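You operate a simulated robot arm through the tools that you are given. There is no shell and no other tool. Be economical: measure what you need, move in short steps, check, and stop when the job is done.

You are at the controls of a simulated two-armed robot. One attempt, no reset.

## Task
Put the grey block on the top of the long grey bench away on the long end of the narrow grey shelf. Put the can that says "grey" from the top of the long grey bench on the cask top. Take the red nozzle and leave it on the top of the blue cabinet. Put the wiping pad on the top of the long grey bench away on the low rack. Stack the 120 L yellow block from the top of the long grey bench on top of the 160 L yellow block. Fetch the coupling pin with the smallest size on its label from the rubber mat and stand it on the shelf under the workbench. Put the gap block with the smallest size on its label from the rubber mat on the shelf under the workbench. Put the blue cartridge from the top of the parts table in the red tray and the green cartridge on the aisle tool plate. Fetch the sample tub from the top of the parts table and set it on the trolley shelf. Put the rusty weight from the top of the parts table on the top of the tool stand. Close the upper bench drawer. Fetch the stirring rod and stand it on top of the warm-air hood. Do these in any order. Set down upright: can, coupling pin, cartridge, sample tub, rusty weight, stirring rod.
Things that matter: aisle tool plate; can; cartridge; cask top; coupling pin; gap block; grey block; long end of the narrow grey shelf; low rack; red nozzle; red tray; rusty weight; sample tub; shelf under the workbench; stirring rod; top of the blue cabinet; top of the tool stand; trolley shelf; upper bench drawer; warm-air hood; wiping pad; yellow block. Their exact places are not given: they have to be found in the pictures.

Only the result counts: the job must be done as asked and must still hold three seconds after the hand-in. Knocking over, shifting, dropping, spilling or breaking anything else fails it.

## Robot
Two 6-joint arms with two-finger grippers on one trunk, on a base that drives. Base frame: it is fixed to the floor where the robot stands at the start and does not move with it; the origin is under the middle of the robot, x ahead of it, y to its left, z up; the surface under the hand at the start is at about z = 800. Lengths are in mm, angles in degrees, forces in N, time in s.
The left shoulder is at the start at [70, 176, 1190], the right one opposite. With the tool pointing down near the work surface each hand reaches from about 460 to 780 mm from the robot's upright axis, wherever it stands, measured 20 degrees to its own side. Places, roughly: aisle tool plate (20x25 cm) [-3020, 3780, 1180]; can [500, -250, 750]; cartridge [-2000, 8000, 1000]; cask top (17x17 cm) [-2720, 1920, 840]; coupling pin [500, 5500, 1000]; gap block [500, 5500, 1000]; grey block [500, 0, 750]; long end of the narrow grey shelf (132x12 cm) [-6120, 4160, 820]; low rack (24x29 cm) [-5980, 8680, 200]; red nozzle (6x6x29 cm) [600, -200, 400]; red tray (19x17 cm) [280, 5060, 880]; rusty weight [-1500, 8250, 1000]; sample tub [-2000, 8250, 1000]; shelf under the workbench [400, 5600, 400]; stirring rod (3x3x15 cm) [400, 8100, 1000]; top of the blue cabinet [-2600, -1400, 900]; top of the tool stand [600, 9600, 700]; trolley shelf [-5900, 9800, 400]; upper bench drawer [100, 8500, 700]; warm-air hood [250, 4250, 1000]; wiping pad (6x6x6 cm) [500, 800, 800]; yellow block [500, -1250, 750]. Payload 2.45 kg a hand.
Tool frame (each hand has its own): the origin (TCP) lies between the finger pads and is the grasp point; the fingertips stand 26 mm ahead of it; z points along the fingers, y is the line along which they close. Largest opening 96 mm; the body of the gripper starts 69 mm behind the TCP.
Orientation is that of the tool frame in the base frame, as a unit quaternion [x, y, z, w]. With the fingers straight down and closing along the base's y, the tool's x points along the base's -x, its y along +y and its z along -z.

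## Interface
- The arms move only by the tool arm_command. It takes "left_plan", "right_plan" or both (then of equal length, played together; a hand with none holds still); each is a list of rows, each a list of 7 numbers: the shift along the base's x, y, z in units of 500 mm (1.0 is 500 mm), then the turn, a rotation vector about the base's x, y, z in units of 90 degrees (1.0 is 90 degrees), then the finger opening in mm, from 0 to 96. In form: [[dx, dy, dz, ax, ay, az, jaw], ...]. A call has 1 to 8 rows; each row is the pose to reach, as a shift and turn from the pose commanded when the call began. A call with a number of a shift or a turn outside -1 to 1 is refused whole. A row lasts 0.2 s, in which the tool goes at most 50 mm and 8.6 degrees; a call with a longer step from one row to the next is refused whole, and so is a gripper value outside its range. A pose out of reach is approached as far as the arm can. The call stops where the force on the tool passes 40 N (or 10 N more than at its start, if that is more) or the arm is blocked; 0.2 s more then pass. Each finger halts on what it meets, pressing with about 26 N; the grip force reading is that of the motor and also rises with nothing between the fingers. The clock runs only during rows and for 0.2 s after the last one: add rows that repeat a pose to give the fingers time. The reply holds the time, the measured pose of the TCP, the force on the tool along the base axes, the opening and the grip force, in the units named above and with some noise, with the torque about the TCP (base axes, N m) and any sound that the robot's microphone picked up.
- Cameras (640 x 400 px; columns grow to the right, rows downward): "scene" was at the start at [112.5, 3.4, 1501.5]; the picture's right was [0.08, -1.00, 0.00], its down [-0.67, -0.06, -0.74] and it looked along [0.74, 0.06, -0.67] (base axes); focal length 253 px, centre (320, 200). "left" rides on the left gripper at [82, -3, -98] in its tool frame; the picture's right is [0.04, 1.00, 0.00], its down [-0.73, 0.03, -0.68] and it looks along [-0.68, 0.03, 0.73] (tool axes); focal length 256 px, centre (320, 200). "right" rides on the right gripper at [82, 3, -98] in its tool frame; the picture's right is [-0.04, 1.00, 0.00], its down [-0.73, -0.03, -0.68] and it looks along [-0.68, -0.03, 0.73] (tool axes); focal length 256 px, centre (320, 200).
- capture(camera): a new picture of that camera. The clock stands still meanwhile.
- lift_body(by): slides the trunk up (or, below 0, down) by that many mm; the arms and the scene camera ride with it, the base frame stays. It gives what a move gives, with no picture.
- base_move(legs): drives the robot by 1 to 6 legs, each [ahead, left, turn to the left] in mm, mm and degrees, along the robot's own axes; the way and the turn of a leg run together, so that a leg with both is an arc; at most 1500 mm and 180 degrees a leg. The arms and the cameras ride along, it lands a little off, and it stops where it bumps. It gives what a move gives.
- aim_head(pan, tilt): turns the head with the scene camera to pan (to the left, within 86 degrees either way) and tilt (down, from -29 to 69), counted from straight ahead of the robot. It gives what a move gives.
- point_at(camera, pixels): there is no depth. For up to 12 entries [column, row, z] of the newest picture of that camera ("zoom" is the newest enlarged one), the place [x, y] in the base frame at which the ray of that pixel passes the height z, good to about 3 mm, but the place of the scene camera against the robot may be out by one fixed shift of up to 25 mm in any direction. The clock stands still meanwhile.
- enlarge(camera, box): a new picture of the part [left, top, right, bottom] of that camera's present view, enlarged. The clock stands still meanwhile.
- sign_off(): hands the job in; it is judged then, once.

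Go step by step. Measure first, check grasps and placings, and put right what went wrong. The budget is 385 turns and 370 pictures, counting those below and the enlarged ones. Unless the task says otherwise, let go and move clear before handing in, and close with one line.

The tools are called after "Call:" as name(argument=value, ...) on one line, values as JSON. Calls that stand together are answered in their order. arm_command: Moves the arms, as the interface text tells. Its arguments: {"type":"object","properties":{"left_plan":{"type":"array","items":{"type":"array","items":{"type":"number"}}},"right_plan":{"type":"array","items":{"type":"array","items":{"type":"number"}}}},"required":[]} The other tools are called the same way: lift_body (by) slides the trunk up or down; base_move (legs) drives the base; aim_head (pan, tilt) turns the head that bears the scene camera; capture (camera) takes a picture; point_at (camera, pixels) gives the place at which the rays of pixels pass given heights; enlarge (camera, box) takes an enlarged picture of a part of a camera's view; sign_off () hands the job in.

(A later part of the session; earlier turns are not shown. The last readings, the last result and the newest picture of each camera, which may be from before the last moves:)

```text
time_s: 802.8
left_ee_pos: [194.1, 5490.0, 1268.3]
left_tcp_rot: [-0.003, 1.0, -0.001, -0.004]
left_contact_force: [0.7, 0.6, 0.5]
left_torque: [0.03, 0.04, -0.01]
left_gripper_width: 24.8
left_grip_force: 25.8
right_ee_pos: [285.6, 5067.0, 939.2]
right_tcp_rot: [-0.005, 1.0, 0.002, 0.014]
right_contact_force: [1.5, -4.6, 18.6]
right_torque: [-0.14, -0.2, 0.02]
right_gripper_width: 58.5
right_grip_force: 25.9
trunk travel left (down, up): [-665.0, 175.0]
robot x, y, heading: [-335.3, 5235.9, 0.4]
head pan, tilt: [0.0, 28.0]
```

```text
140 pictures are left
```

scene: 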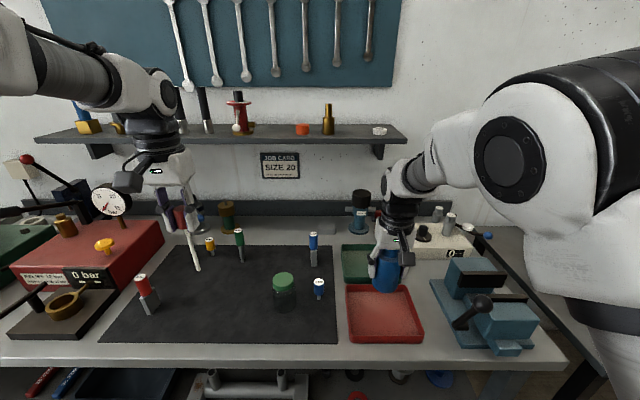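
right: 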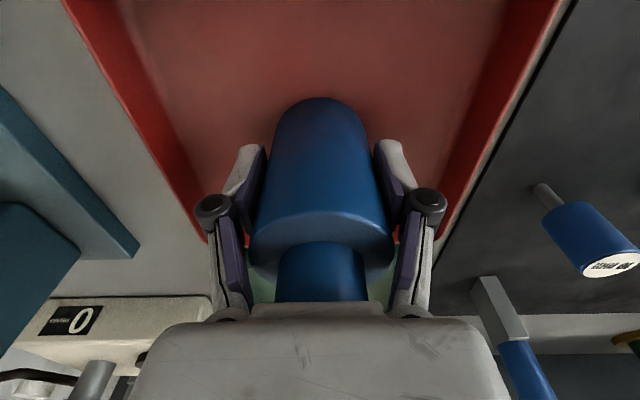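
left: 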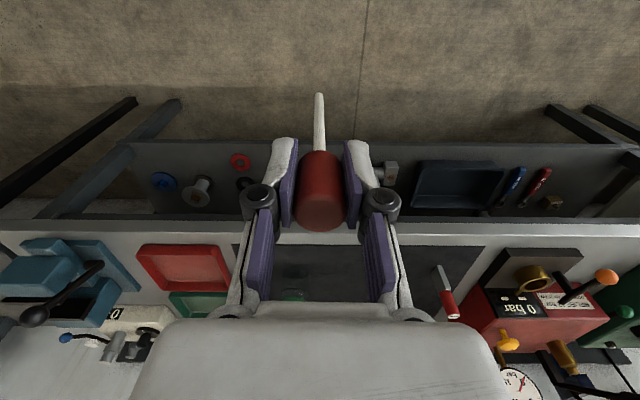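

Seated in the tray. Release and rise.

Call:
arm_command(right_plan=[[0, 0, 0.004, 0, 0, 0, 55], [0, 0, 0.004, 0, 0, 0, 64], [0, 0, 0.004, 0, 0, 0, 85], [0, 0, 0.05, 0, 0, 0, 90], [0, 0, 0.13, 0, 0, 0, 96], [0, 0, 0.22, 0, 0, 0, 96], [0, 0, 0.31, 0, 0, 0, 96], [0, 0, 0.36, 0, 0, 0, 96]])

Call:
capture(camera="right")

Call:
enlarge(camera="scene", box=[90, 200, 350, 360])

```text
time_s: 804.6
left_ee_pos: [195.2, 5490.6, 1267.3]
left_tcp_rot: [-0.004, 1.0, 0.0, -0.004]
left_contact_force: [-0.2, -0.2, 0.4]
left_torque: [-0.02, 0.02, 0.03]
left_gripper_width: 24.3
left_grip_force: 26.2
right_ee_pos: [284.8, 5063.5, 1119.4]
right_tcp_rot: [-0.005, 1.0, 0.002, 0.014]
right_contact_force: [-0.5, -0.5, -0.5]
right_torque: [-0.02, 0.02, -0.01]
right_gripper_width: 95.9
right_grip_force: 0.0
trunk travel left (down, up): [-665.0, 175.0]
robot x, y, heading: [-334.7, 5232.9, 0.4]
head pan, tilt: [0.0, 28.0]
```

```text
139 pictures are left
```

right: 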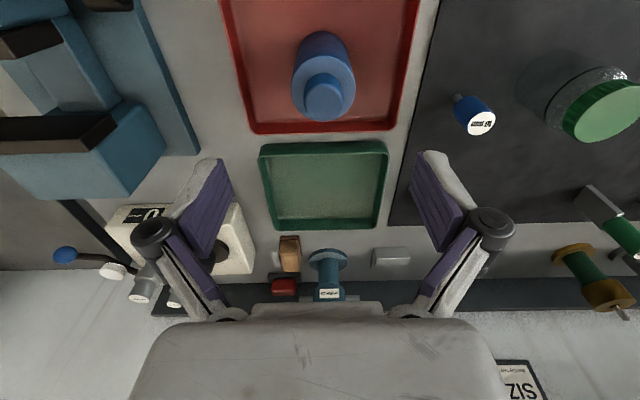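

```text
2.46 times, centred on (220, 280) of scene
```

zoom: 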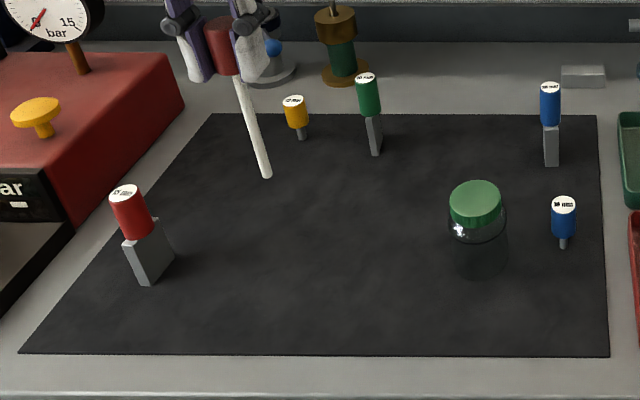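

Blue is in the tray. Read the labels on the mat pieces.

Call:
enlarge(camera="scene", box=[196, 225, 256, 265])

Call:
enlarge(camera="scene", box=[296, 225, 336, 300])

Call:
enlarge(camera="scene", box=[126, 265, 166, 300])

```text
10.00 times, centred on (226, 245) of scene
```

zoom: 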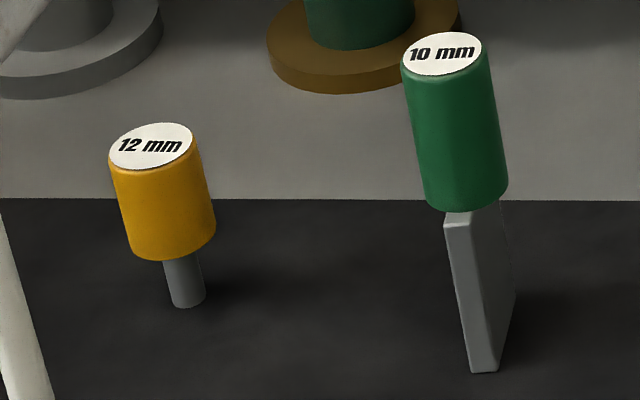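

```text
5.33 times, centred on (316, 262) of scene
```

zoom: 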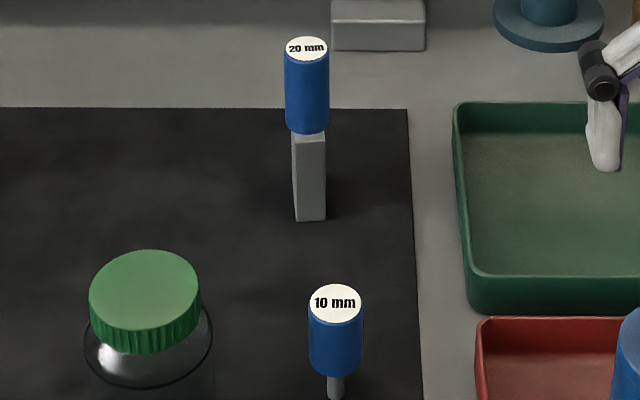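

```text
11.43 times, centred on (146, 282) of scene
```

zoom: 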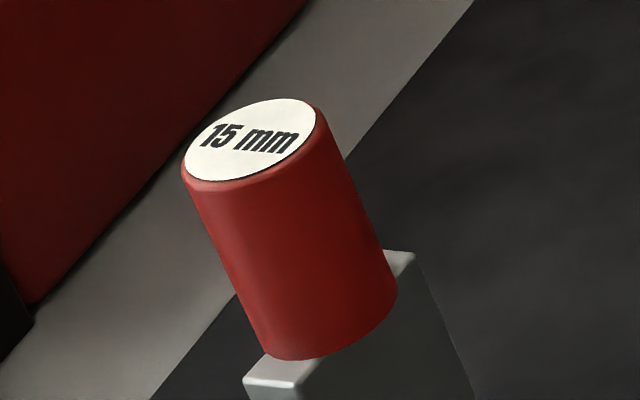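

Labels: pins 12 mm (yellow) and 10 mm (blue); gap blocks 10 mm (green), 15 (red), 20 (blue). First deliver the rod to the warm-air hood.

Call:
base_move(legs=[[-420, 0, -0.5], [0, -1240, 0]])

Call:
aim_head(pan=10, tilt=25)

Call:
capture(camera="scene")

Call:
enlarge(camera="scene", box=[180, 120, 400, 290])

```text
time_s: 812.9
left_ee_pos: [-216.0, 4284.3, 1267.5]
left_tcp_rot: [-0.011, 1.0, -0.001, -0.005]
left_contact_force: [-0.1, -0.1, 0.0]
left_torque: [0.0, 0.03, 0.01]
left_gripper_width: 24.7
left_grip_force: 26.1
right_ee_pos: [-120.5, 3858.6, 1118.9]
right_tcp_rot: [-0.013, 1.0, 0.002, 0.013]
right_contact_force: [-0.7, 0.0, -0.3]
right_torque: [-0.01, 0.04, -0.02]
right_gripper_width: 95.7
right_grip_force: 0.0
trunk travel left (down, up): [-665.0, 175.0]
robot x, y, heading: [-747.0, 4019.3, 1.6]
head pan, tilt: [0.0, 28.0]
```

```text
time_s: 813.6
left_ee_pos: [-216.8, 4283.1, 1267.1]
left_tcp_rot: [-0.011, 1.0, 0.0, -0.005]
left_contact_force: [0.5, -0.3, 0.1]
left_torque: [0.01, 0.0, -0.01]
left_gripper_width: 24.5
left_grip_force: 25.7
right_ee_pos: [-120.5, 3858.7, 1116.9]
right_tcp_rot: [-0.014, 1.0, 0.002, 0.014]
right_contact_force: [0.3, 0.4, -0.2]
right_torque: [-0.02, -0.03, -0.03]
right_gripper_width: 96.2
right_grip_force: 0.0
trunk travel left (down, up): [-665.0, 175.0]
robot x, y, heading: [-744.7, 4017.5, 1.5]
head pan, tilt: [10.0, 25.0]
```

```text
134 pictures are left
```

scene: 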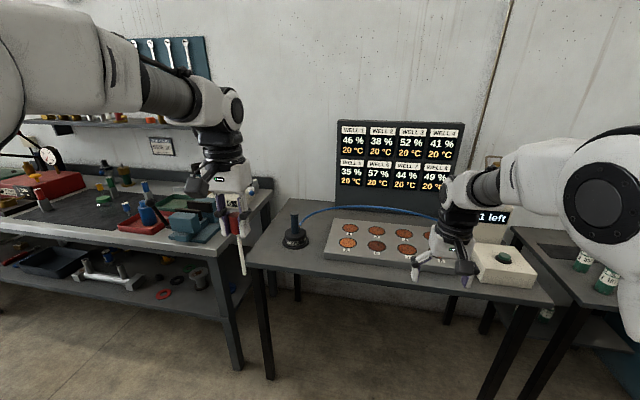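

```text
2.35 times, centred on (290, 205) of scene
```

zoom: 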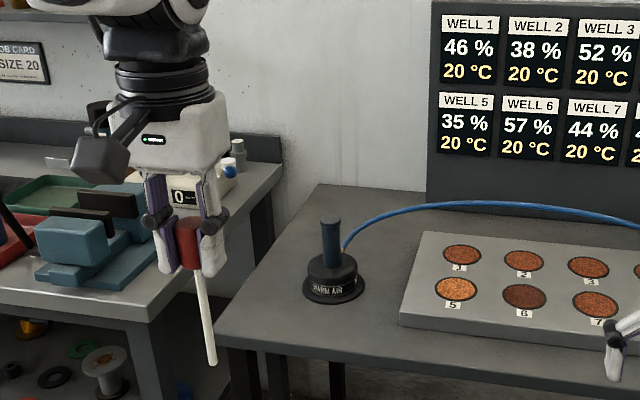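

Call:
point_at(camera="scene", pixels=[[295.5, 245, 850], [295, 216, 1000], [295, 216, 980], [295, 228, 920]])

Call:
enlarge(camera="scene", box=[270, 200, 320, 255])

Call:
enlarge(camera="scene", box=[225, 190, 265, 280])

```text
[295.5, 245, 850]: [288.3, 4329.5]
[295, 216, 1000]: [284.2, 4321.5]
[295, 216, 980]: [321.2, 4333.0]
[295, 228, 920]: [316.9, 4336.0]
```

```text
7.27 times, centred on (295, 228) of scene
```

zoom: 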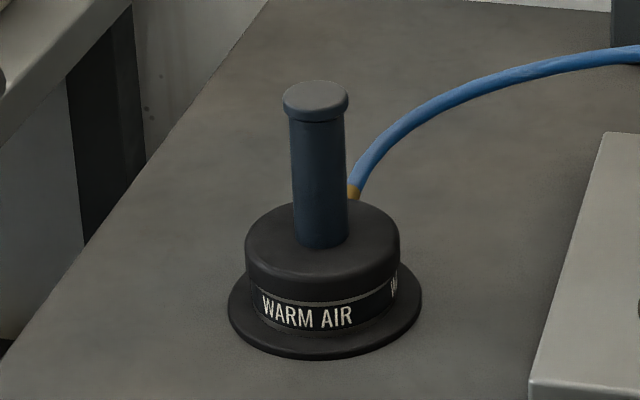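

```text
4.44 times, centred on (245, 235) of scene
```

zoom: 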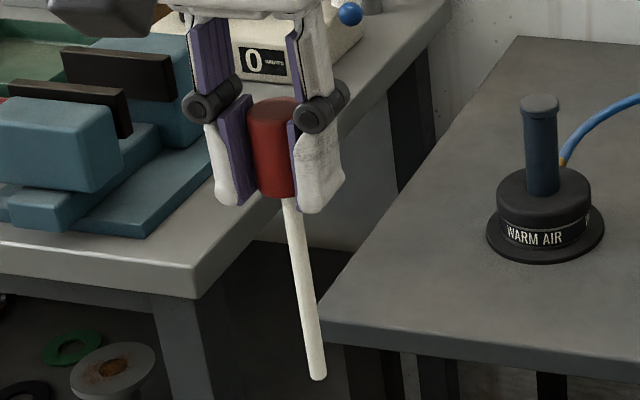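

Call:
enlarge(camera="left", box=[260, 60, 380, 240])

Call:
enlarge(camera="right", box=[400, 0, 640, 200])

```text
2.22 times, centred on (320, 150) of left
```

zoom: 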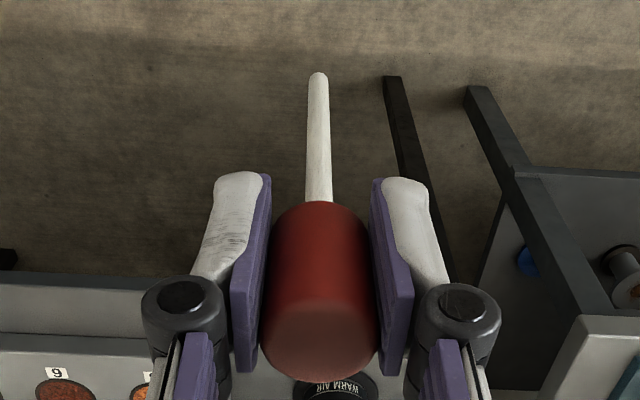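

```text
2.00 times, centred on (520, 100) of right
```

zoom: 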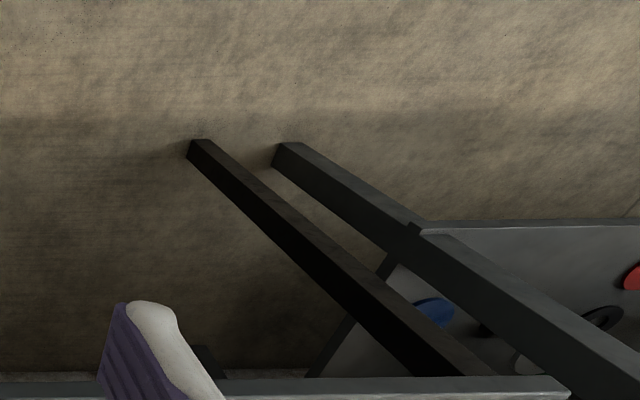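

Call:
point_at(camera="scene", pixels=[[390, 210, 850], [345, 205, 850], [500, 290, 850]])

Call:
base_move(legs=[[0, 0, -1.5], [440, 40, 0]])

Call:
capture(camera="left")

```text
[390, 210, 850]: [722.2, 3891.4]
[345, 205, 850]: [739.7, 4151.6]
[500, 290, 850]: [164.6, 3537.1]
```

```text
time_s: 816.7
left_ee_pos: [231.3, 4303.8, 1268.6]
left_tcp_rot: [0.005, 1.0, -0.001, -0.003]
left_contact_force: [0.2, -0.3, -0.8]
left_torque: [0.01, -0.01, 0.01]
left_gripper_width: 24.4
left_grip_force: 25.6
right_ee_pos: [313.5, 3874.9, 1118.5]
right_tcp_rot: [0.003, 1.0, 0.002, 0.013]
right_contact_force: [0.3, 0.4, 0.2]
right_torque: [0.02, 0.01, 0.01]
right_gripper_width: 96.2
right_grip_force: 0.1
trunk travel left (down, up): [-665.0, 175.0]
robot x, y, heading: [-301.9, 4051.0, -0.6]
head pan, tilt: [10.0, 25.0]
```

```text
128 pictures are left
```

left: 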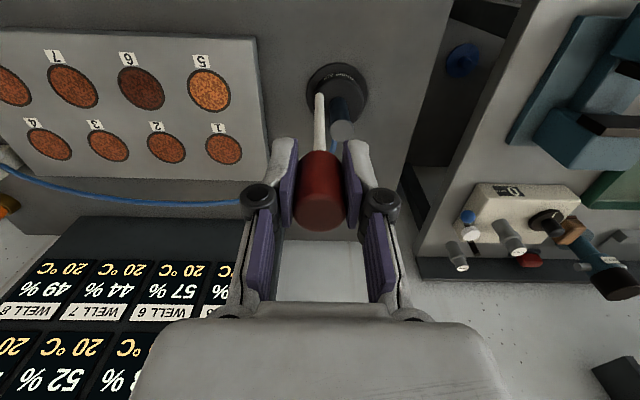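

Call:
enlarge(camera="left", box=[290, 50, 400, 150])

Call:
point_at(camera="left", pixels=[[337, 88, 855], [308, 90, 855], [366, 90, 855], [337, 62, 855], [341, 130, 960], [341, 130, 980], [341, 130, 1000]])

```text
4.00 times, centred on (345, 100) of left
```

zoom: 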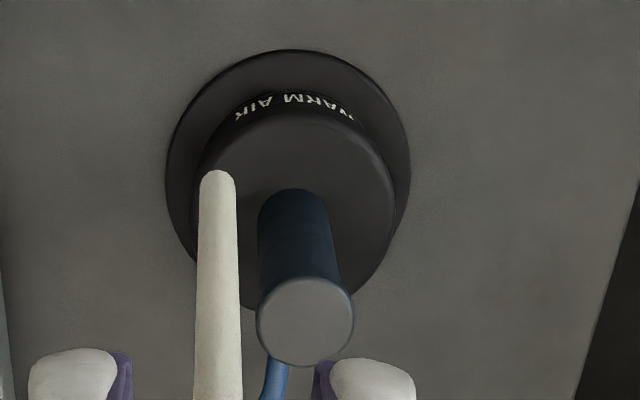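

```text
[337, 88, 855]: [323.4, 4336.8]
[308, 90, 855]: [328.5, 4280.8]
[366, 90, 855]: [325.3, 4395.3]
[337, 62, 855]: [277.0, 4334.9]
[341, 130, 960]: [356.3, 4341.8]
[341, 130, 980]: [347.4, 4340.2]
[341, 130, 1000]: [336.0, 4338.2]
```

Hood knob top: centre (334,4338), z≈1003, Ø≈37; the rod tip is ≈121 below TCP and vertical. Move above and lower.

Call:
arm_command(left_plan=[[0.07, 0.023, 0, 0, -0.002, 0, 12], [0.14, 0.046, 0, 0, -0.004, 0, 12], [0.206, 0.068, 0, 0, -0.004, 0, 12], [0.206, 0.068, -0.06, 0, -0.004, 0, 12], [0.206, 0.068, -0.14, 0, -0.004, 0, 12], [0.206, 0.068, -0.2, 0, -0.004, 0, 12]])

Call:
capture(camera="left")

Call:
enlarge(camera="scene", box=[240, 130, 400, 270])

```text
time_s: 818.1
left_ee_pos: [336.4, 4338.8, 1164.1]
left_tcp_rot: [0.004, 1.0, -0.001, -0.002]
left_contact_force: [1.1, 0.3, -0.9]
left_torque: [-0.02, 0.02, -0.01]
left_gripper_width: 24.5
left_grip_force: 25.6
right_ee_pos: [316.4, 3875.9, 1116.9]
right_tcp_rot: [0.004, 1.0, 0.001, 0.014]
right_contact_force: [-0.2, -0.8, -0.5]
right_torque: [-0.03, -0.04, 0.01]
right_gripper_width: 96.1
right_grip_force: 0.1
trunk travel left (down, up): [-665.0, 175.0]
robot x, y, heading: [-303.4, 4053.6, -0.5]
head pan, tilt: [10.0, 25.0]
```

```text
126 pictures are left
```

left: 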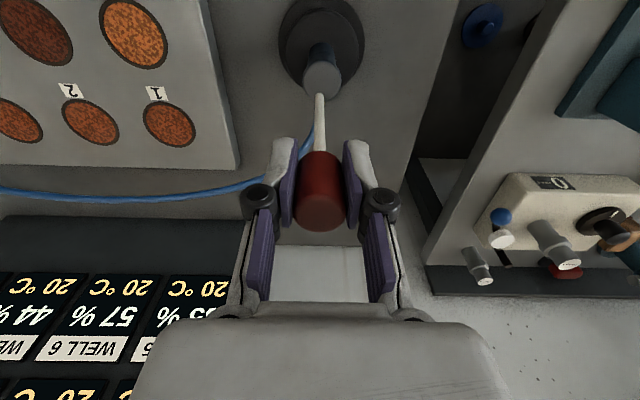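

```text
2.86 times, centred on (320, 200) of scene
```

zoom: 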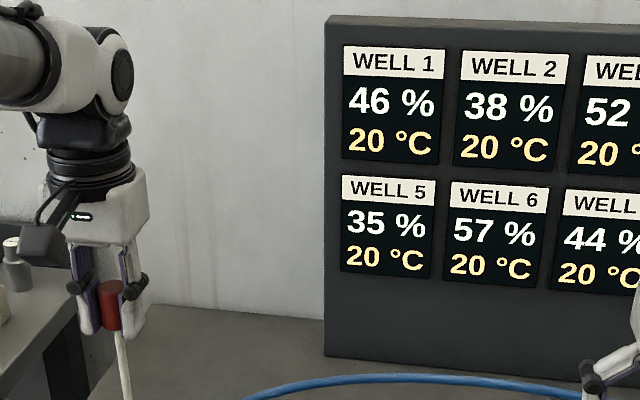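

Call:
enlarge(camera="left", box=[270, 10, 380, 130])

Call:
point_at(camera="left", pixels=[[322, 76, 1003], [304, 76, 1003], [341, 76, 1003], [322, 62, 1003], [322, 92, 1003], [322, 0, 850]])

```text
3.33 times, centred on (325, 70) of left
```

zoom: 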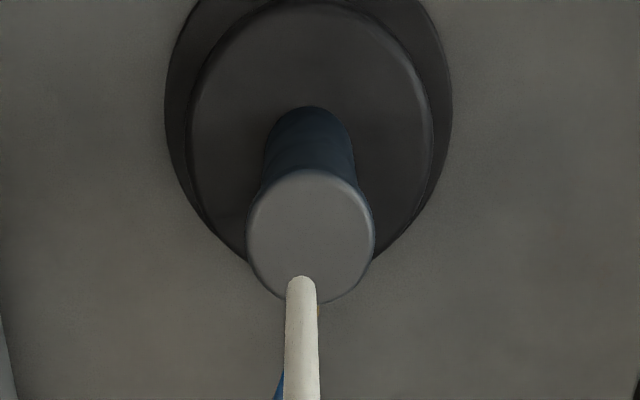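

```text
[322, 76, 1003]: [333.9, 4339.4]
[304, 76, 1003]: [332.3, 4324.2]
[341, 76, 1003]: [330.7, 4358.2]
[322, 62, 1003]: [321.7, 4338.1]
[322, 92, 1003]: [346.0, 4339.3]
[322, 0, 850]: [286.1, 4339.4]
```

Aligned within 2 mm. Lower gently onto the knob.

Call:
arm_command(left_plan=[[0, 0.002, -0.04, 0, 0, 0, 12], [0, 0.002, -0.06, 0, 0, 0, 12], [0, 0.002, -0.066, 0, 0, 0, 12], [0, 0.002, -0.072, 0, 0, 0, 12], [0, 0.002, -0.076, 0, 0, 0, 12], [0, 0.002, -0.08, 0, 0, 0, 12]])

Call:
enlarge(camera="left", box=[270, 10, 380, 130])

```text
time_s: 819.5
left_ee_pos: [334.1, 4338.6, 1127.4]
left_tcp_rot: [0.004, 1.0, 0.0, 0.0]
left_contact_force: [-0.1, -0.4, -0.3]
left_torque: [0.0, 0.03, 0.02]
left_gripper_width: 24.4
left_grip_force: 26.2
right_ee_pos: [313.3, 3876.1, 1118.1]
right_tcp_rot: [0.003, 1.0, 0.002, 0.012]
right_contact_force: [-0.5, -0.2, 0.1]
right_torque: [0.04, -0.05, -0.02]
right_gripper_width: 95.7
right_grip_force: 0.1
trunk travel left (down, up): [-665.0, 175.0]
robot x, y, heading: [-304.4, 4058.0, -0.3]
head pan, tilt: [10.0, 25.0]
```

```text
3.33 times, centred on (325, 70) of left
```

zoom: 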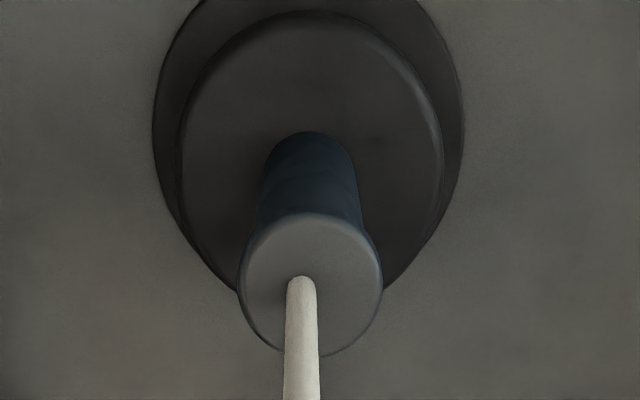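

Call:
arm_command(left_plan=[[0, 0.004, -0.004, 0, 0, 0, 12], [0, 0.004, -0.007, 0, 0, 0, 12], [0, 0.004, -0.01, 0, 0, 0, 12], [0, 0.004, -0.013, 0, 0, 0, 12], [0, 0.004, -0.016, 0, 0, 0, 12]])

```text
time_s: 820.7
left_ee_pos: [332.8, 4339.4, 1122.9]
left_tcp_rot: [0.005, 1.0, 0.0, 0.001]
left_contact_force: [0.3, -1.1, 19.0]
left_torque: [-0.12, -0.16, -0.02]
left_gripper_width: 23.7
left_grip_force: 25.9
right_ee_pos: [312.8, 3875.2, 1118.8]
right_tcp_rot: [0.003, 1.0, 0.001, 0.014]
right_contact_force: [0.3, 0.6, 0.3]
right_torque: [-0.03, -0.03, -0.04]
right_gripper_width: 96.1
right_grip_force: 0.1
trunk travel left (down, up): [-665.0, 175.0]
robot x, y, heading: [-307.2, 4056.6, -0.6]
head pan, tilt: [10.0, 25.0]
```

Contact 19 N. Ease the pressure and open just slightly to see whether it stands.

Call:
arm_command(left_plan=[[0, 0, 0.005, 0, 0, 0, 14], [0, 0, 0.006, 0, 0, 0, 20], [0, 0, 0.006, 0, 0, 0, 23], [0, 0, 0.006, 0, 0, 0, 26], [0, 0, 0.006, 0, 0, 0, 30], [0, 0, 0.006, 0, 0, 0, 30]])

Call:
enlarge(camera="left", box=[250, 10, 390, 250])

```text
time_s: 822.1
left_ee_pos: [334.0, 4339.9, 1122.0]
left_tcp_rot: [0.004, 1.0, -0.001, 0.0]
left_contact_force: [-0.6, -0.9, 0.4]
left_torque: [0.01, 0.04, 0.01]
left_gripper_width: 30.2
left_grip_force: 0.1
right_ee_pos: [313.9, 3875.0, 1117.0]
right_tcp_rot: [0.003, 1.0, 0.001, 0.014]
right_contact_force: [0.1, -0.3, -0.7]
right_torque: [-0.02, 0.0, 0.0]
right_gripper_width: 96.0
right_grip_force: 0.0
trunk travel left (down, up): [-665.0, 175.0]
robot x, y, heading: [-302.2, 4053.5, -0.4]
head pan, tilt: [10.0, 25.0]
```

```text
1.67 times, centred on (320, 130) of left
```

zoom: 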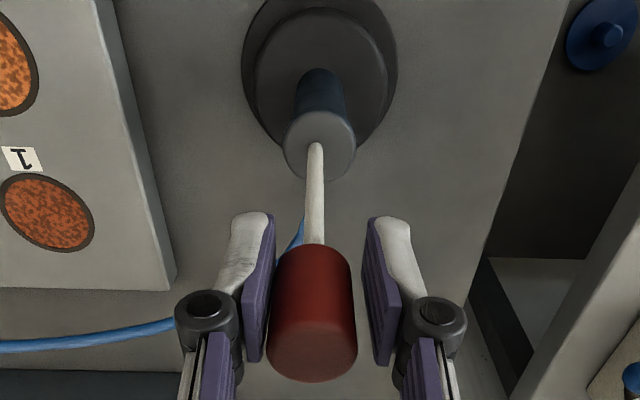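

Call:
arm_command(left_plan=[[0, 0, 0.006, 0, 0, 0, 34], [0, 0, 0.006, 0, 0, 0, 38], [0, 0, 0.006, 0, 0, 0, 44], [0, 0, 0.006, 0, 0, 0, 50], [0, 0, 0.006, 0, 0, 0, 50], [0, 0, 0.006, 0, 0, 0, 50]])

Call:
enlarge(camera="left", box=[250, 10, 390, 250])

```text
time_s: 823.5
left_ee_pos: [335.1, 4341.0, 1127.0]
left_tcp_rot: [0.005, 1.0, -0.001, 0.0]
left_contact_force: [0.4, -0.3, -0.9]
left_torque: [0.03, 0.02, 0.03]
left_gripper_width: 50.3
left_grip_force: 0.1
right_ee_pos: [315.3, 3875.3, 1118.5]
right_tcp_rot: [0.003, 1.0, 0.001, 0.013]
right_contact_force: [-0.5, 0.1, 0.0]
right_torque: [-0.01, 0.0, -0.02]
right_gripper_width: 95.7
right_grip_force: 0.0
trunk travel left (down, up): [-665.0, 175.0]
robot x, y, heading: [-304.8, 4054.5, -0.7]
head pan, tilt: [10.0, 25.0]
```

```text
1.67 times, centred on (320, 130) of left
```

zoom: 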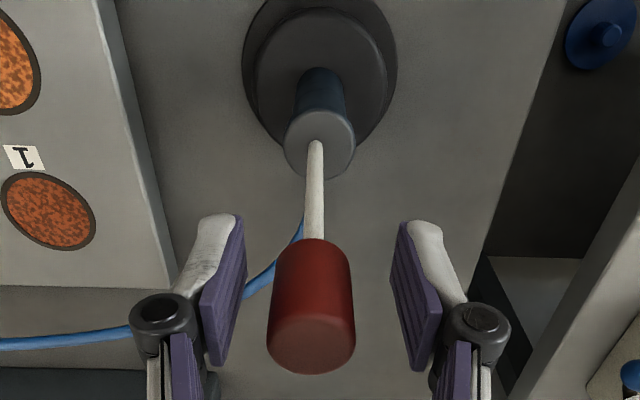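

It stands on its own. Open fully, rise straight up, then back off gently.

Call:
arm_command(left_plan=[[0, 0, 0, 0, 0, 0, 70], [0, 0, 0, 0, 0, 0, 96], [0, 0, 0.04, 0, 0, 0, 96], [0, 0, 0.1, 0, 0, 0, 96], [0, 0, 0.17, 0, 0, 0, 96], [0, 0, 0.24, 0, 0, 0, 96], [0, 0, 0.28, 0, 0, 0, 96]])

Call:
base_move(legs=[[-450, 0, 0]])

Call:
enlarge(camera="scene", box=[240, 150, 400, 270])

```text
time_s: 825.1
left_ee_pos: [336.0, 4338.6, 1267.3]
left_tcp_rot: [0.004, 1.0, -0.001, -0.001]
left_contact_force: [-0.5, 0.7, -1.1]
left_torque: [-0.08, -0.01, 0.0]
left_gripper_width: 96.2
left_grip_force: 0.2
right_ee_pos: [314.2, 3875.2, 1116.9]
right_tcp_rot: [0.004, 1.0, 0.002, 0.013]
right_contact_force: [-0.5, -0.1, 0.2]
right_torque: [-0.02, 0.02, -0.02]
right_gripper_width: 96.1
right_grip_force: 0.1
trunk travel left (down, up): [-665.0, 175.0]
robot x, y, heading: [-303.2, 4057.8, -0.5]
head pan, tilt: [10.0, 25.0]
```

```text
time_s: 827.8
left_ee_pos: [-111.3, 4347.4, 1266.2]
left_tcp_rot: [-0.001, 1.0, -0.001, -0.002]
left_contact_force: [-0.3, 0.6, 0.6]
left_torque: [-0.02, 0.01, -0.01]
left_gripper_width: 96.3
left_grip_force: 0.0
right_ee_pos: [-127.7, 3884.9, 1118.3]
right_tcp_rot: [-0.002, 1.0, 0.002, 0.012]
right_contact_force: [-0.1, 0.3, 0.0]
right_torque: [0.0, -0.01, -0.01]
right_gripper_width: 95.9
right_grip_force: 0.0
trunk travel left (down, up): [-665.0, 175.0]
robot x, y, heading: [-751.0, 4053.8, 0.0]
head pan, tilt: [10.0, 25.0]
```

```text
3.33 times, centred on (320, 210) of scene
```

zoom: 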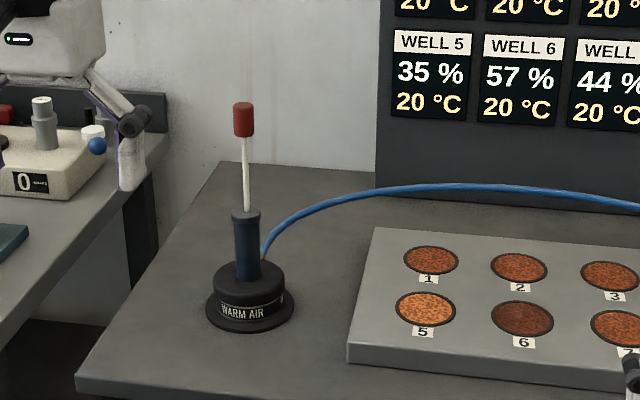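

Rod is standing on the hood. Now the pin and gap block: go back to the workbench, lower the trunk, and inspect the shelf.

Call:
base_move(legs=[[-60, 1250, 0]])

Call:
lift_body(by=-400)

Call:
aim_head(pan=0, tilt=30)

Call:
capture(camera="scene")

Call:
enlarge(camera="scene", box=[100, 160, 460, 360])

```text
time_s: 834.0
left_ee_pos: [-180.6, 5576.3, 1267.2]
left_tcp_rot: [-0.005, 1.0, 0.001, -0.002]
left_contact_force: [-0.7, 0.7, -0.1]
left_torque: [0.01, -0.01, 0.05]
left_gripper_width: 96.2
left_grip_force: 0.1
right_ee_pos: [-194.9, 5112.0, 1117.2]
right_tcp_rot: [-0.006, 1.0, 0.002, 0.013]
right_contact_force: [-0.8, -0.1, -0.5]
right_torque: [0.02, 0.02, 0.0]
right_gripper_width: 96.0
right_grip_force: 0.0
trunk travel left (down, up): [-665.0, 175.0]
robot x, y, heading: [-817.5, 5284.8, 0.6]
head pan, tilt: [10.0, 25.0]
```

```text
time_s: 837.8
left_ee_pos: [-181.2, 5576.6, 866.6]
left_tcp_rot: [-0.005, 1.0, 0.0, -0.001]
left_contact_force: [-0.1, -1.1, 0.0]
left_torque: [-0.03, 0.01, 0.03]
left_gripper_width: 96.2
left_grip_force: 0.0
right_ee_pos: [-193.9, 5113.9, 717.1]
right_tcp_rot: [-0.006, 1.0, 0.002, 0.013]
right_contact_force: [-0.2, -0.1, -0.3]
right_torque: [0.02, 0.0, 0.01]
right_gripper_width: 95.8
right_grip_force: 0.0
trunk travel left (down, up): [-265.0, 575.0]
robot x, y, heading: [-819.0, 5283.2, 0.6]
head pan, tilt: [10.0, 25.0]
```

```text
time_s: 838.5
left_ee_pos: [-181.2, 5576.8, 866.3]
left_tcp_rot: [-0.005, 1.0, 0.001, -0.001]
left_contact_force: [-0.2, -0.1, 0.8]
left_torque: [-0.02, -0.01, -0.03]
left_gripper_width: 95.8
left_grip_force: 0.0
right_ee_pos: [-195.3, 5113.0, 718.8]
right_tcp_rot: [-0.006, 1.0, 0.001, 0.013]
right_contact_force: [-0.2, 0.1, 0.2]
right_torque: [0.0, -0.02, -0.02]
right_gripper_width: 95.9
right_grip_force: 0.1
trunk travel left (down, up): [-265.0, 575.0]
robot x, y, heading: [-814.6, 5283.1, 0.5]
head pan, tilt: [0.0, 30.0]
```

```text
119 pictures are left
```

scene: 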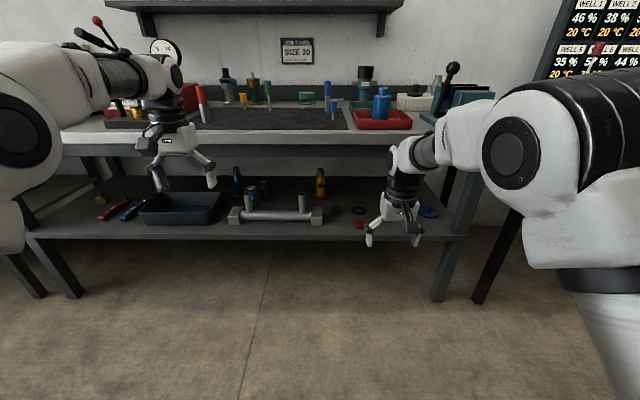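

```text
1.78 times, centred on (280, 260) of scene
```

zoom: 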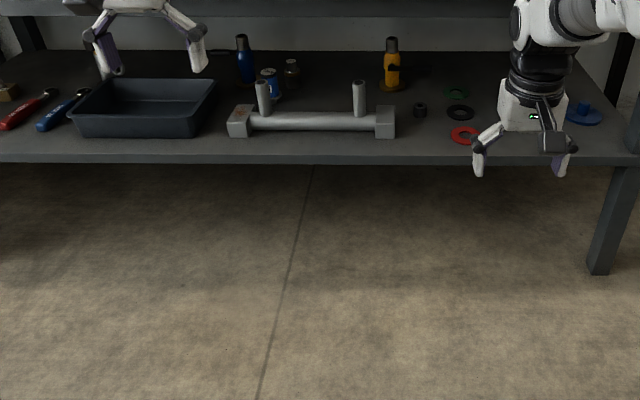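

Call:
point_at(camera="scene", pixels=[[339, 226, 400], [339, 238, 400], [325, 226, 400], [352, 226, 400], [390, 226, 400], [337, 208, 400], [230, 222, 400], [339, 131, 880], [339, 145, 850]])

```text
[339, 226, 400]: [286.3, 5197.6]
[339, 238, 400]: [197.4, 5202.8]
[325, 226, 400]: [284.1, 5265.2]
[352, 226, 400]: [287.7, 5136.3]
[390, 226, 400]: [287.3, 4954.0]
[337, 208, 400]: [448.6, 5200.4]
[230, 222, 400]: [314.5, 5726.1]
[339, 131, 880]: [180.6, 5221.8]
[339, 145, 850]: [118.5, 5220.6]
```

Shelf front edge x≈197, bench front x≈110; there is free shelf around (275,5200). I'll use a 45° forward tilt for both picking and placing. Tilt both hands in the open.

Call:
lift_body(by=245)

Call:
arm_command(left_plan=[[0.027, -0.03, -0.058, 0, -0.083, 0, 96], [0.055, -0.061, -0.117, 0, -0.167, 0, 96], [0.082, -0.092, -0.175, 0, -0.25, 0, 96], [0.109, -0.123, -0.233, 0, -0.333, 0, 96], [0.137, -0.153, -0.292, 0, -0.417, 0, 96], [0.164, -0.184, -0.35, 0, -0.5, 0, 96]], right_plan=[[0.033, -0.01, -0.01, 0, -0.083, 0, 96], [0.067, -0.02, -0.02, 0, -0.167, 0, 96], [0.1, -0.03, -0.03, 0, -0.25, 0, 96], [0.133, -0.04, -0.04, 0, -0.333, 0, 96], [0.167, -0.05, -0.05, 0, -0.417, 0, 96], [0.2, -0.06, -0.056, 0, -0.5, 0, 96]])

Call:
capture(camera="scene")

```text
time_s: 841.0
left_ee_pos: [-181.8, 5577.5, 1111.9]
left_tcp_rot: [-0.006, 1.0, 0.001, -0.001]
left_contact_force: [0.4, 0.0, -1.1]
left_torque: [0.01, 0.0, -0.01]
left_gripper_width: 96.0
left_grip_force: 0.1
right_ee_pos: [-193.1, 5113.6, 963.2]
right_tcp_rot: [-0.006, 1.0, 0.002, 0.013]
right_contact_force: [0.2, 0.1, -0.1]
right_torque: [0.02, 0.02, 0.0]
right_gripper_width: 96.0
right_grip_force: 0.1
trunk travel left (down, up): [-510.0, 330.0]
robot x, y, heading: [-815.6, 5280.3, 0.8]
head pan, tilt: [0.0, 30.0]
```

```text
time_s: 842.4
left_ee_pos: [-100.5, 5488.4, 944.2]
left_tcp_rot: [-0.002, 0.931, -0.007, 0.365]
left_contact_force: [-0.1, 0.1, 0.6]
left_torque: [0.02, -0.02, 0.03]
left_gripper_width: 95.7
left_grip_force: 0.1
left hand out of reach, approached as far as the arm can: row 6
right_ee_pos: [-98.0, 5081.6, 934.4]
right_tcp_rot: [-0.003, 0.925, -0.007, 0.38]
right_contact_force: [0.5, 0.4, -0.1]
right_torque: [0.03, 0.01, 0.0]
right_gripper_width: 95.8
right_grip_force: 0.1
right hand out of reach, approached as far as the arm can: row 6
trunk travel left (down, up): [-510.0, 330.0]
robot x, y, heading: [-817.7, 5279.6, 0.7]
head pan, tilt: [0.0, 30.0]
```

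```text
117 pictures are left
```

scene: 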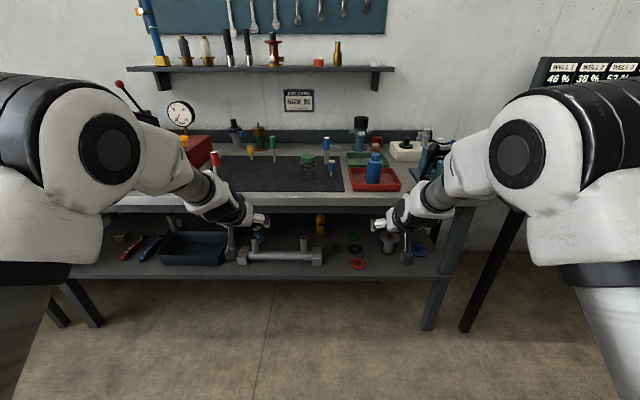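

Call:
point_at(camera="scene", pixels=[[332, 165, 935], [331, 175, 883], [272, 139, 965], [272, 160, 883], [308, 160, 950], [325, 190, 883], [358, 190, 883]])

Call:
capture(camera="right")

```text
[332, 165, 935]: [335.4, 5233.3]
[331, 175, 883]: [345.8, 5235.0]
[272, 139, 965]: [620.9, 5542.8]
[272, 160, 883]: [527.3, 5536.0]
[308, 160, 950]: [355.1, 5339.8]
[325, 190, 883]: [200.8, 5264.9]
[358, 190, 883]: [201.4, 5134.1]
```

```text
116 pictures are left
```

right: 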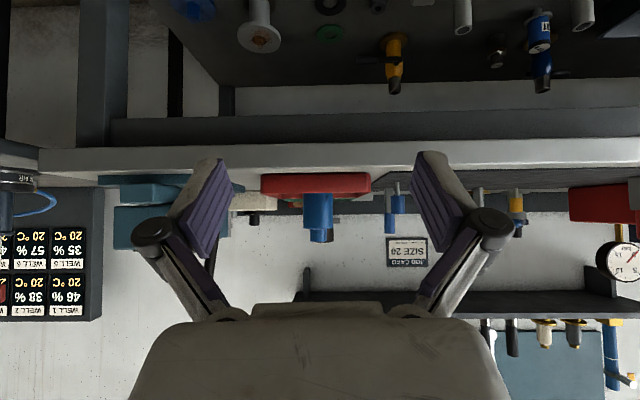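

Pin: ≈(332,5244), top ≈955. Narrow the right jaws to 60 and drive so the hand stops 60 mm short.

Call:
arm_command(right_plan=[[0, 0, 0, 0, 0, 0, 60], [0, 0, 0, 0, 0, 0, 60]])

Call:
base_move(legs=[[0, 162, -0.7], [360, 0, 0]])

Call:
capture(camera="right")

Call:
enlarge(camera="scene", box=[220, 130, 440, 290])

```text
time_s: 843.0
left_ee_pos: [-100.8, 5490.5, 945.6]
left_tcp_rot: [-0.002, 0.931, -0.008, 0.364]
left_contact_force: [0.7, -0.4, -0.3]
left_torque: [-0.01, 0.01, -0.01]
left_gripper_width: 96.2
left_grip_force: 0.1
right_ee_pos: [-97.9, 5082.5, 934.4]
right_tcp_rot: [-0.004, 0.925, -0.008, 0.38]
right_contact_force: [0.9, 0.3, 0.5]
right_torque: [0.02, 0.0, 0.01]
right_gripper_width: 60.0
right_grip_force: 0.1
trunk travel left (down, up): [-510.0, 330.0]
robot x, y, heading: [-817.8, 5282.0, 0.5]
head pan, tilt: [0.0, 30.0]
```

```text
time_s: 846.3
left_ee_pos: [257.4, 5626.9, 946.5]
left_tcp_rot: [0.007, 0.931, -0.012, 0.364]
left_contact_force: [-0.1, -0.1, 0.2]
left_torque: [0.01, -0.02, 0.0]
left_gripper_width: 96.0
left_grip_force: 0.0
right_ee_pos: [250.5, 5220.2, 933.8]
right_tcp_rot: [0.006, 0.925, -0.012, 0.379]
right_contact_force: [-0.1, 0.3, 0.1]
right_torque: [-0.03, -0.01, -0.02]
right_gripper_width: 59.8
right_grip_force: 0.0
trunk travel left (down, up): [-510.0, 330.0]
robot x, y, heading: [-465.1, 5436.7, -0.7]
head pan, tilt: [0.0, 30.0]
```

```text
115 pictures are left
```

right: 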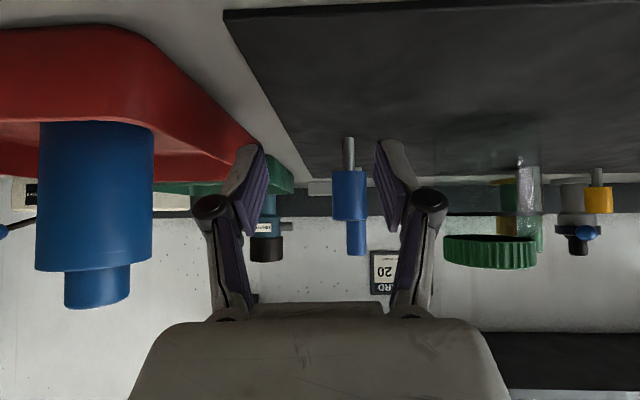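

```text
2.50 times, centred on (330, 210) of scene
```

zoom: 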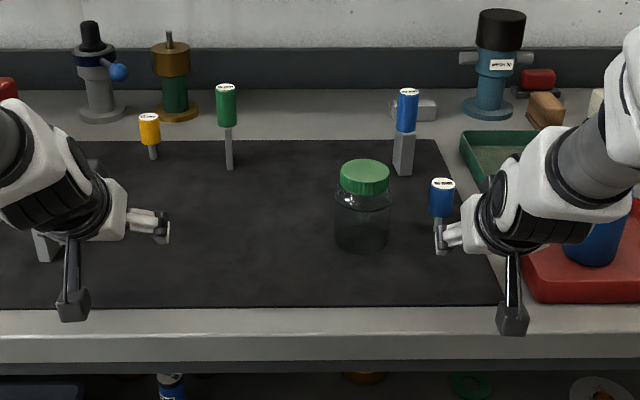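

The pin head is 25 mm to the right side in y (y≈5245). Lift the left hand clear of the red block, then align and advance.

Call:
arm_command(left_plan=[[0, 0, 0.08, 0, 0, 0, 96], [-0.02, 0, 0.16, 0, 0, 0, 96], [-0.04, 0, 0.24, 0, 0, 0, 96]])

Call:
base_move(legs=[[0, 25, 0]])

Call:
base_move(legs=[[78, 0, 0]])

Call:
capture(camera="right")

```text
time_s: 847.1
left_ee_pos: [233.7, 5627.4, 1068.5]
left_tcp_rot: [0.007, 0.931, -0.012, 0.365]
left_contact_force: [0.1, 0.7, -0.3]
left_torque: [-0.01, 0.0, 0.02]
left_gripper_width: 95.8
left_grip_force: 0.0
right_ee_pos: [249.6, 5219.8, 934.7]
right_tcp_rot: [0.006, 0.925, -0.011, 0.38]
right_contact_force: [0.5, -1.1, 0.6]
right_torque: [0.0, -0.02, -0.01]
right_gripper_width: 59.8
right_grip_force: 0.1
trunk travel left (down, up): [-510.0, 330.0]
robot x, y, heading: [-468.3, 5432.8, -0.8]
head pan, tilt: [0.0, 30.0]
```

```text
time_s: 847.9
left_ee_pos: [236.8, 5650.0, 1066.7]
left_tcp_rot: [0.008, 0.931, -0.012, 0.365]
left_contact_force: [0.5, 0.3, -0.1]
left_torque: [0.01, -0.02, 0.02]
left_gripper_width: 96.1
left_grip_force: 0.1
right_ee_pos: [252.2, 5243.4, 935.2]
right_tcp_rot: [0.007, 0.925, -0.011, 0.379]
right_contact_force: [-0.3, 0.3, 0.0]
right_torque: [0.01, 0.02, -0.01]
right_gripper_width: 60.1
right_grip_force: 0.2
trunk travel left (down, up): [-510.0, 330.0]
robot x, y, heading: [-462.8, 5456.7, -0.4]
head pan, tilt: [0.0, 30.0]
```

```text
time_s: 849.0
left_ee_pos: [317.8, 5650.0, 1066.3]
left_tcp_rot: [0.008, 0.932, -0.012, 0.363]
left_contact_force: [-0.2, 0.3, -0.6]
left_torque: [0.03, 0.02, -0.01]
left_gripper_width: 96.1
left_grip_force: 0.1
right_ee_pos: [332.0, 5243.3, 934.6]
right_tcp_rot: [0.007, 0.925, -0.011, 0.379]
right_contact_force: [0.4, 0.9, -0.3]
right_torque: [0.03, 0.01, 0.02]
right_gripper_width: 60.2
right_grip_force: 0.1
trunk travel left (down, up): [-510.0, 330.0]
robot x, y, heading: [-381.9, 5455.9, -0.5]
head pan, tilt: [0.0, 30.0]
```

```text
113 pictures are left
```

right: 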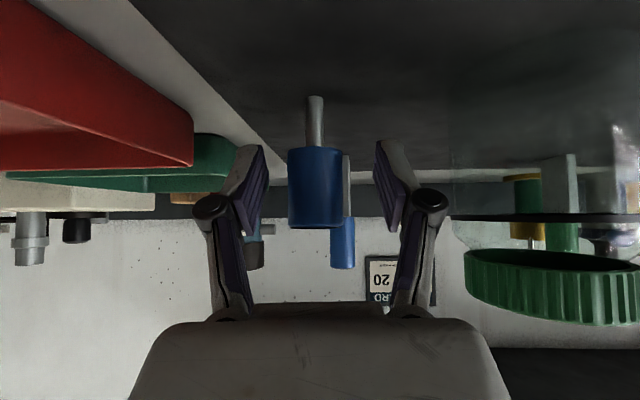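

Head is centred between the fingers. Close and lift.

Call:
arm_command(right_plan=[[0, 0, 0, 0, 0, 0, 12], [0, 0, 0, 0, 0, 0, 12], [0, 0, 0, 0, 0, 0, 12]])

Call:
lift_body(by=80)

Call:
capture(camera="right")

```text
time_s: 849.8
left_ee_pos: [315.9, 5650.3, 1067.0]
left_tcp_rot: [0.008, 0.931, -0.012, 0.366]
left_contact_force: [-0.6, 0.0, -0.3]
left_torque: [0.01, -0.01, -0.01]
left_gripper_width: 96.0
left_grip_force: 0.1
right_ee_pos: [329.7, 5243.9, 934.2]
right_tcp_rot: [0.007, 0.925, -0.011, 0.38]
right_contact_force: [1.1, -0.8, 0.0]
right_torque: [0.01, 0.0, 0.0]
right_gripper_width: 28.3
right_grip_force: 26.4
trunk travel left (down, up): [-510.0, 330.0]
robot x, y, heading: [-385.6, 5459.0, -0.6]
head pan, tilt: [0.0, 30.0]
```

```text
time_s: 851.0
left_ee_pos: [317.6, 5650.0, 1146.7]
left_tcp_rot: [0.008, 0.931, -0.012, 0.364]
left_contact_force: [-0.3, 0.3, 0.4]
left_torque: [0.01, 0.03, 0.0]
left_gripper_width: 95.8
left_grip_force: 0.0
right_ee_pos: [330.2, 5244.0, 1013.7]
right_tcp_rot: [0.006, 0.926, -0.011, 0.378]
right_contact_force: [-0.4, -0.2, -0.5]
right_torque: [0.0, 0.03, 0.0]
right_gripper_width: 28.5
right_grip_force: 26.2
trunk travel left (down, up): [-590.0, 250.0]
robot x, y, heading: [-384.6, 5456.9, -0.7]
head pan, tilt: [0.0, 30.0]
```

```text
112 pictures are left
```

right: 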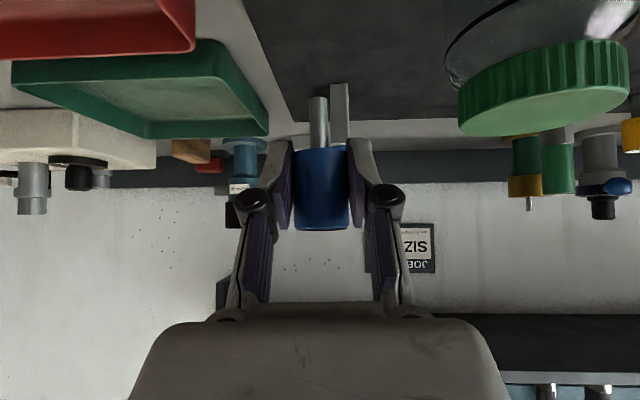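

Call:
capture(camera="scene")

Call:
enlarge(camera="scene", box=[180, 150, 340, 270])

Call:
capture(camera="left")

```text
111 pictures are left
```

scene: 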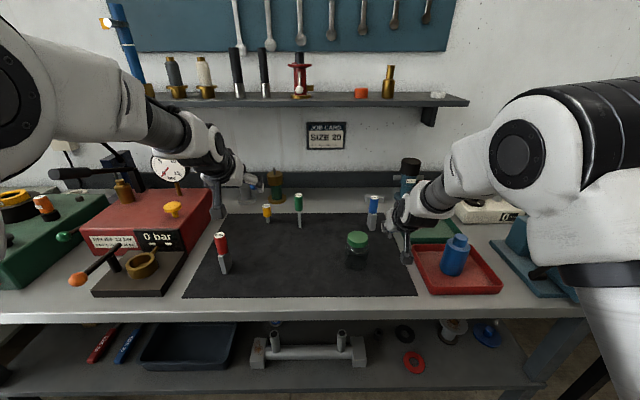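

```text
3.33 times, centred on (260, 210) of scene
```

zoom: 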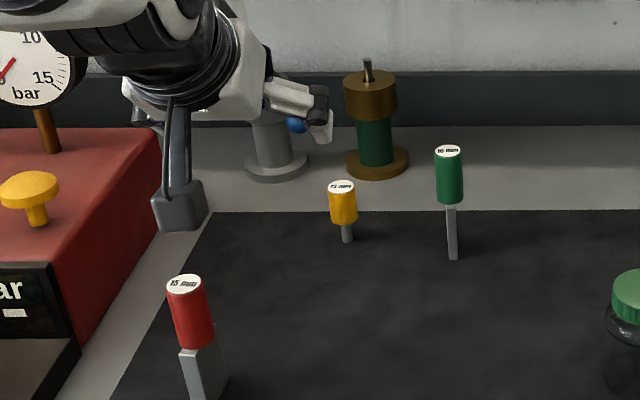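

```text
109 pictures are left
```

left: 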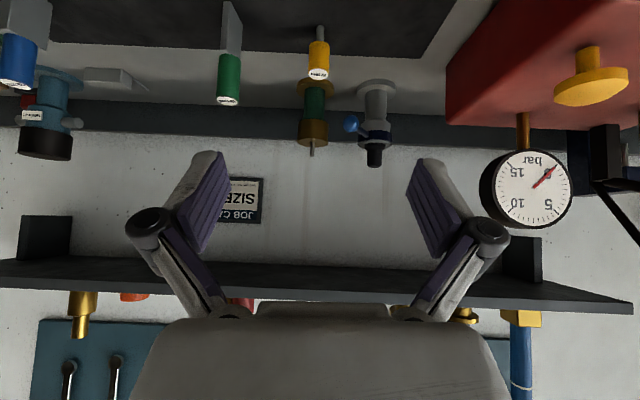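

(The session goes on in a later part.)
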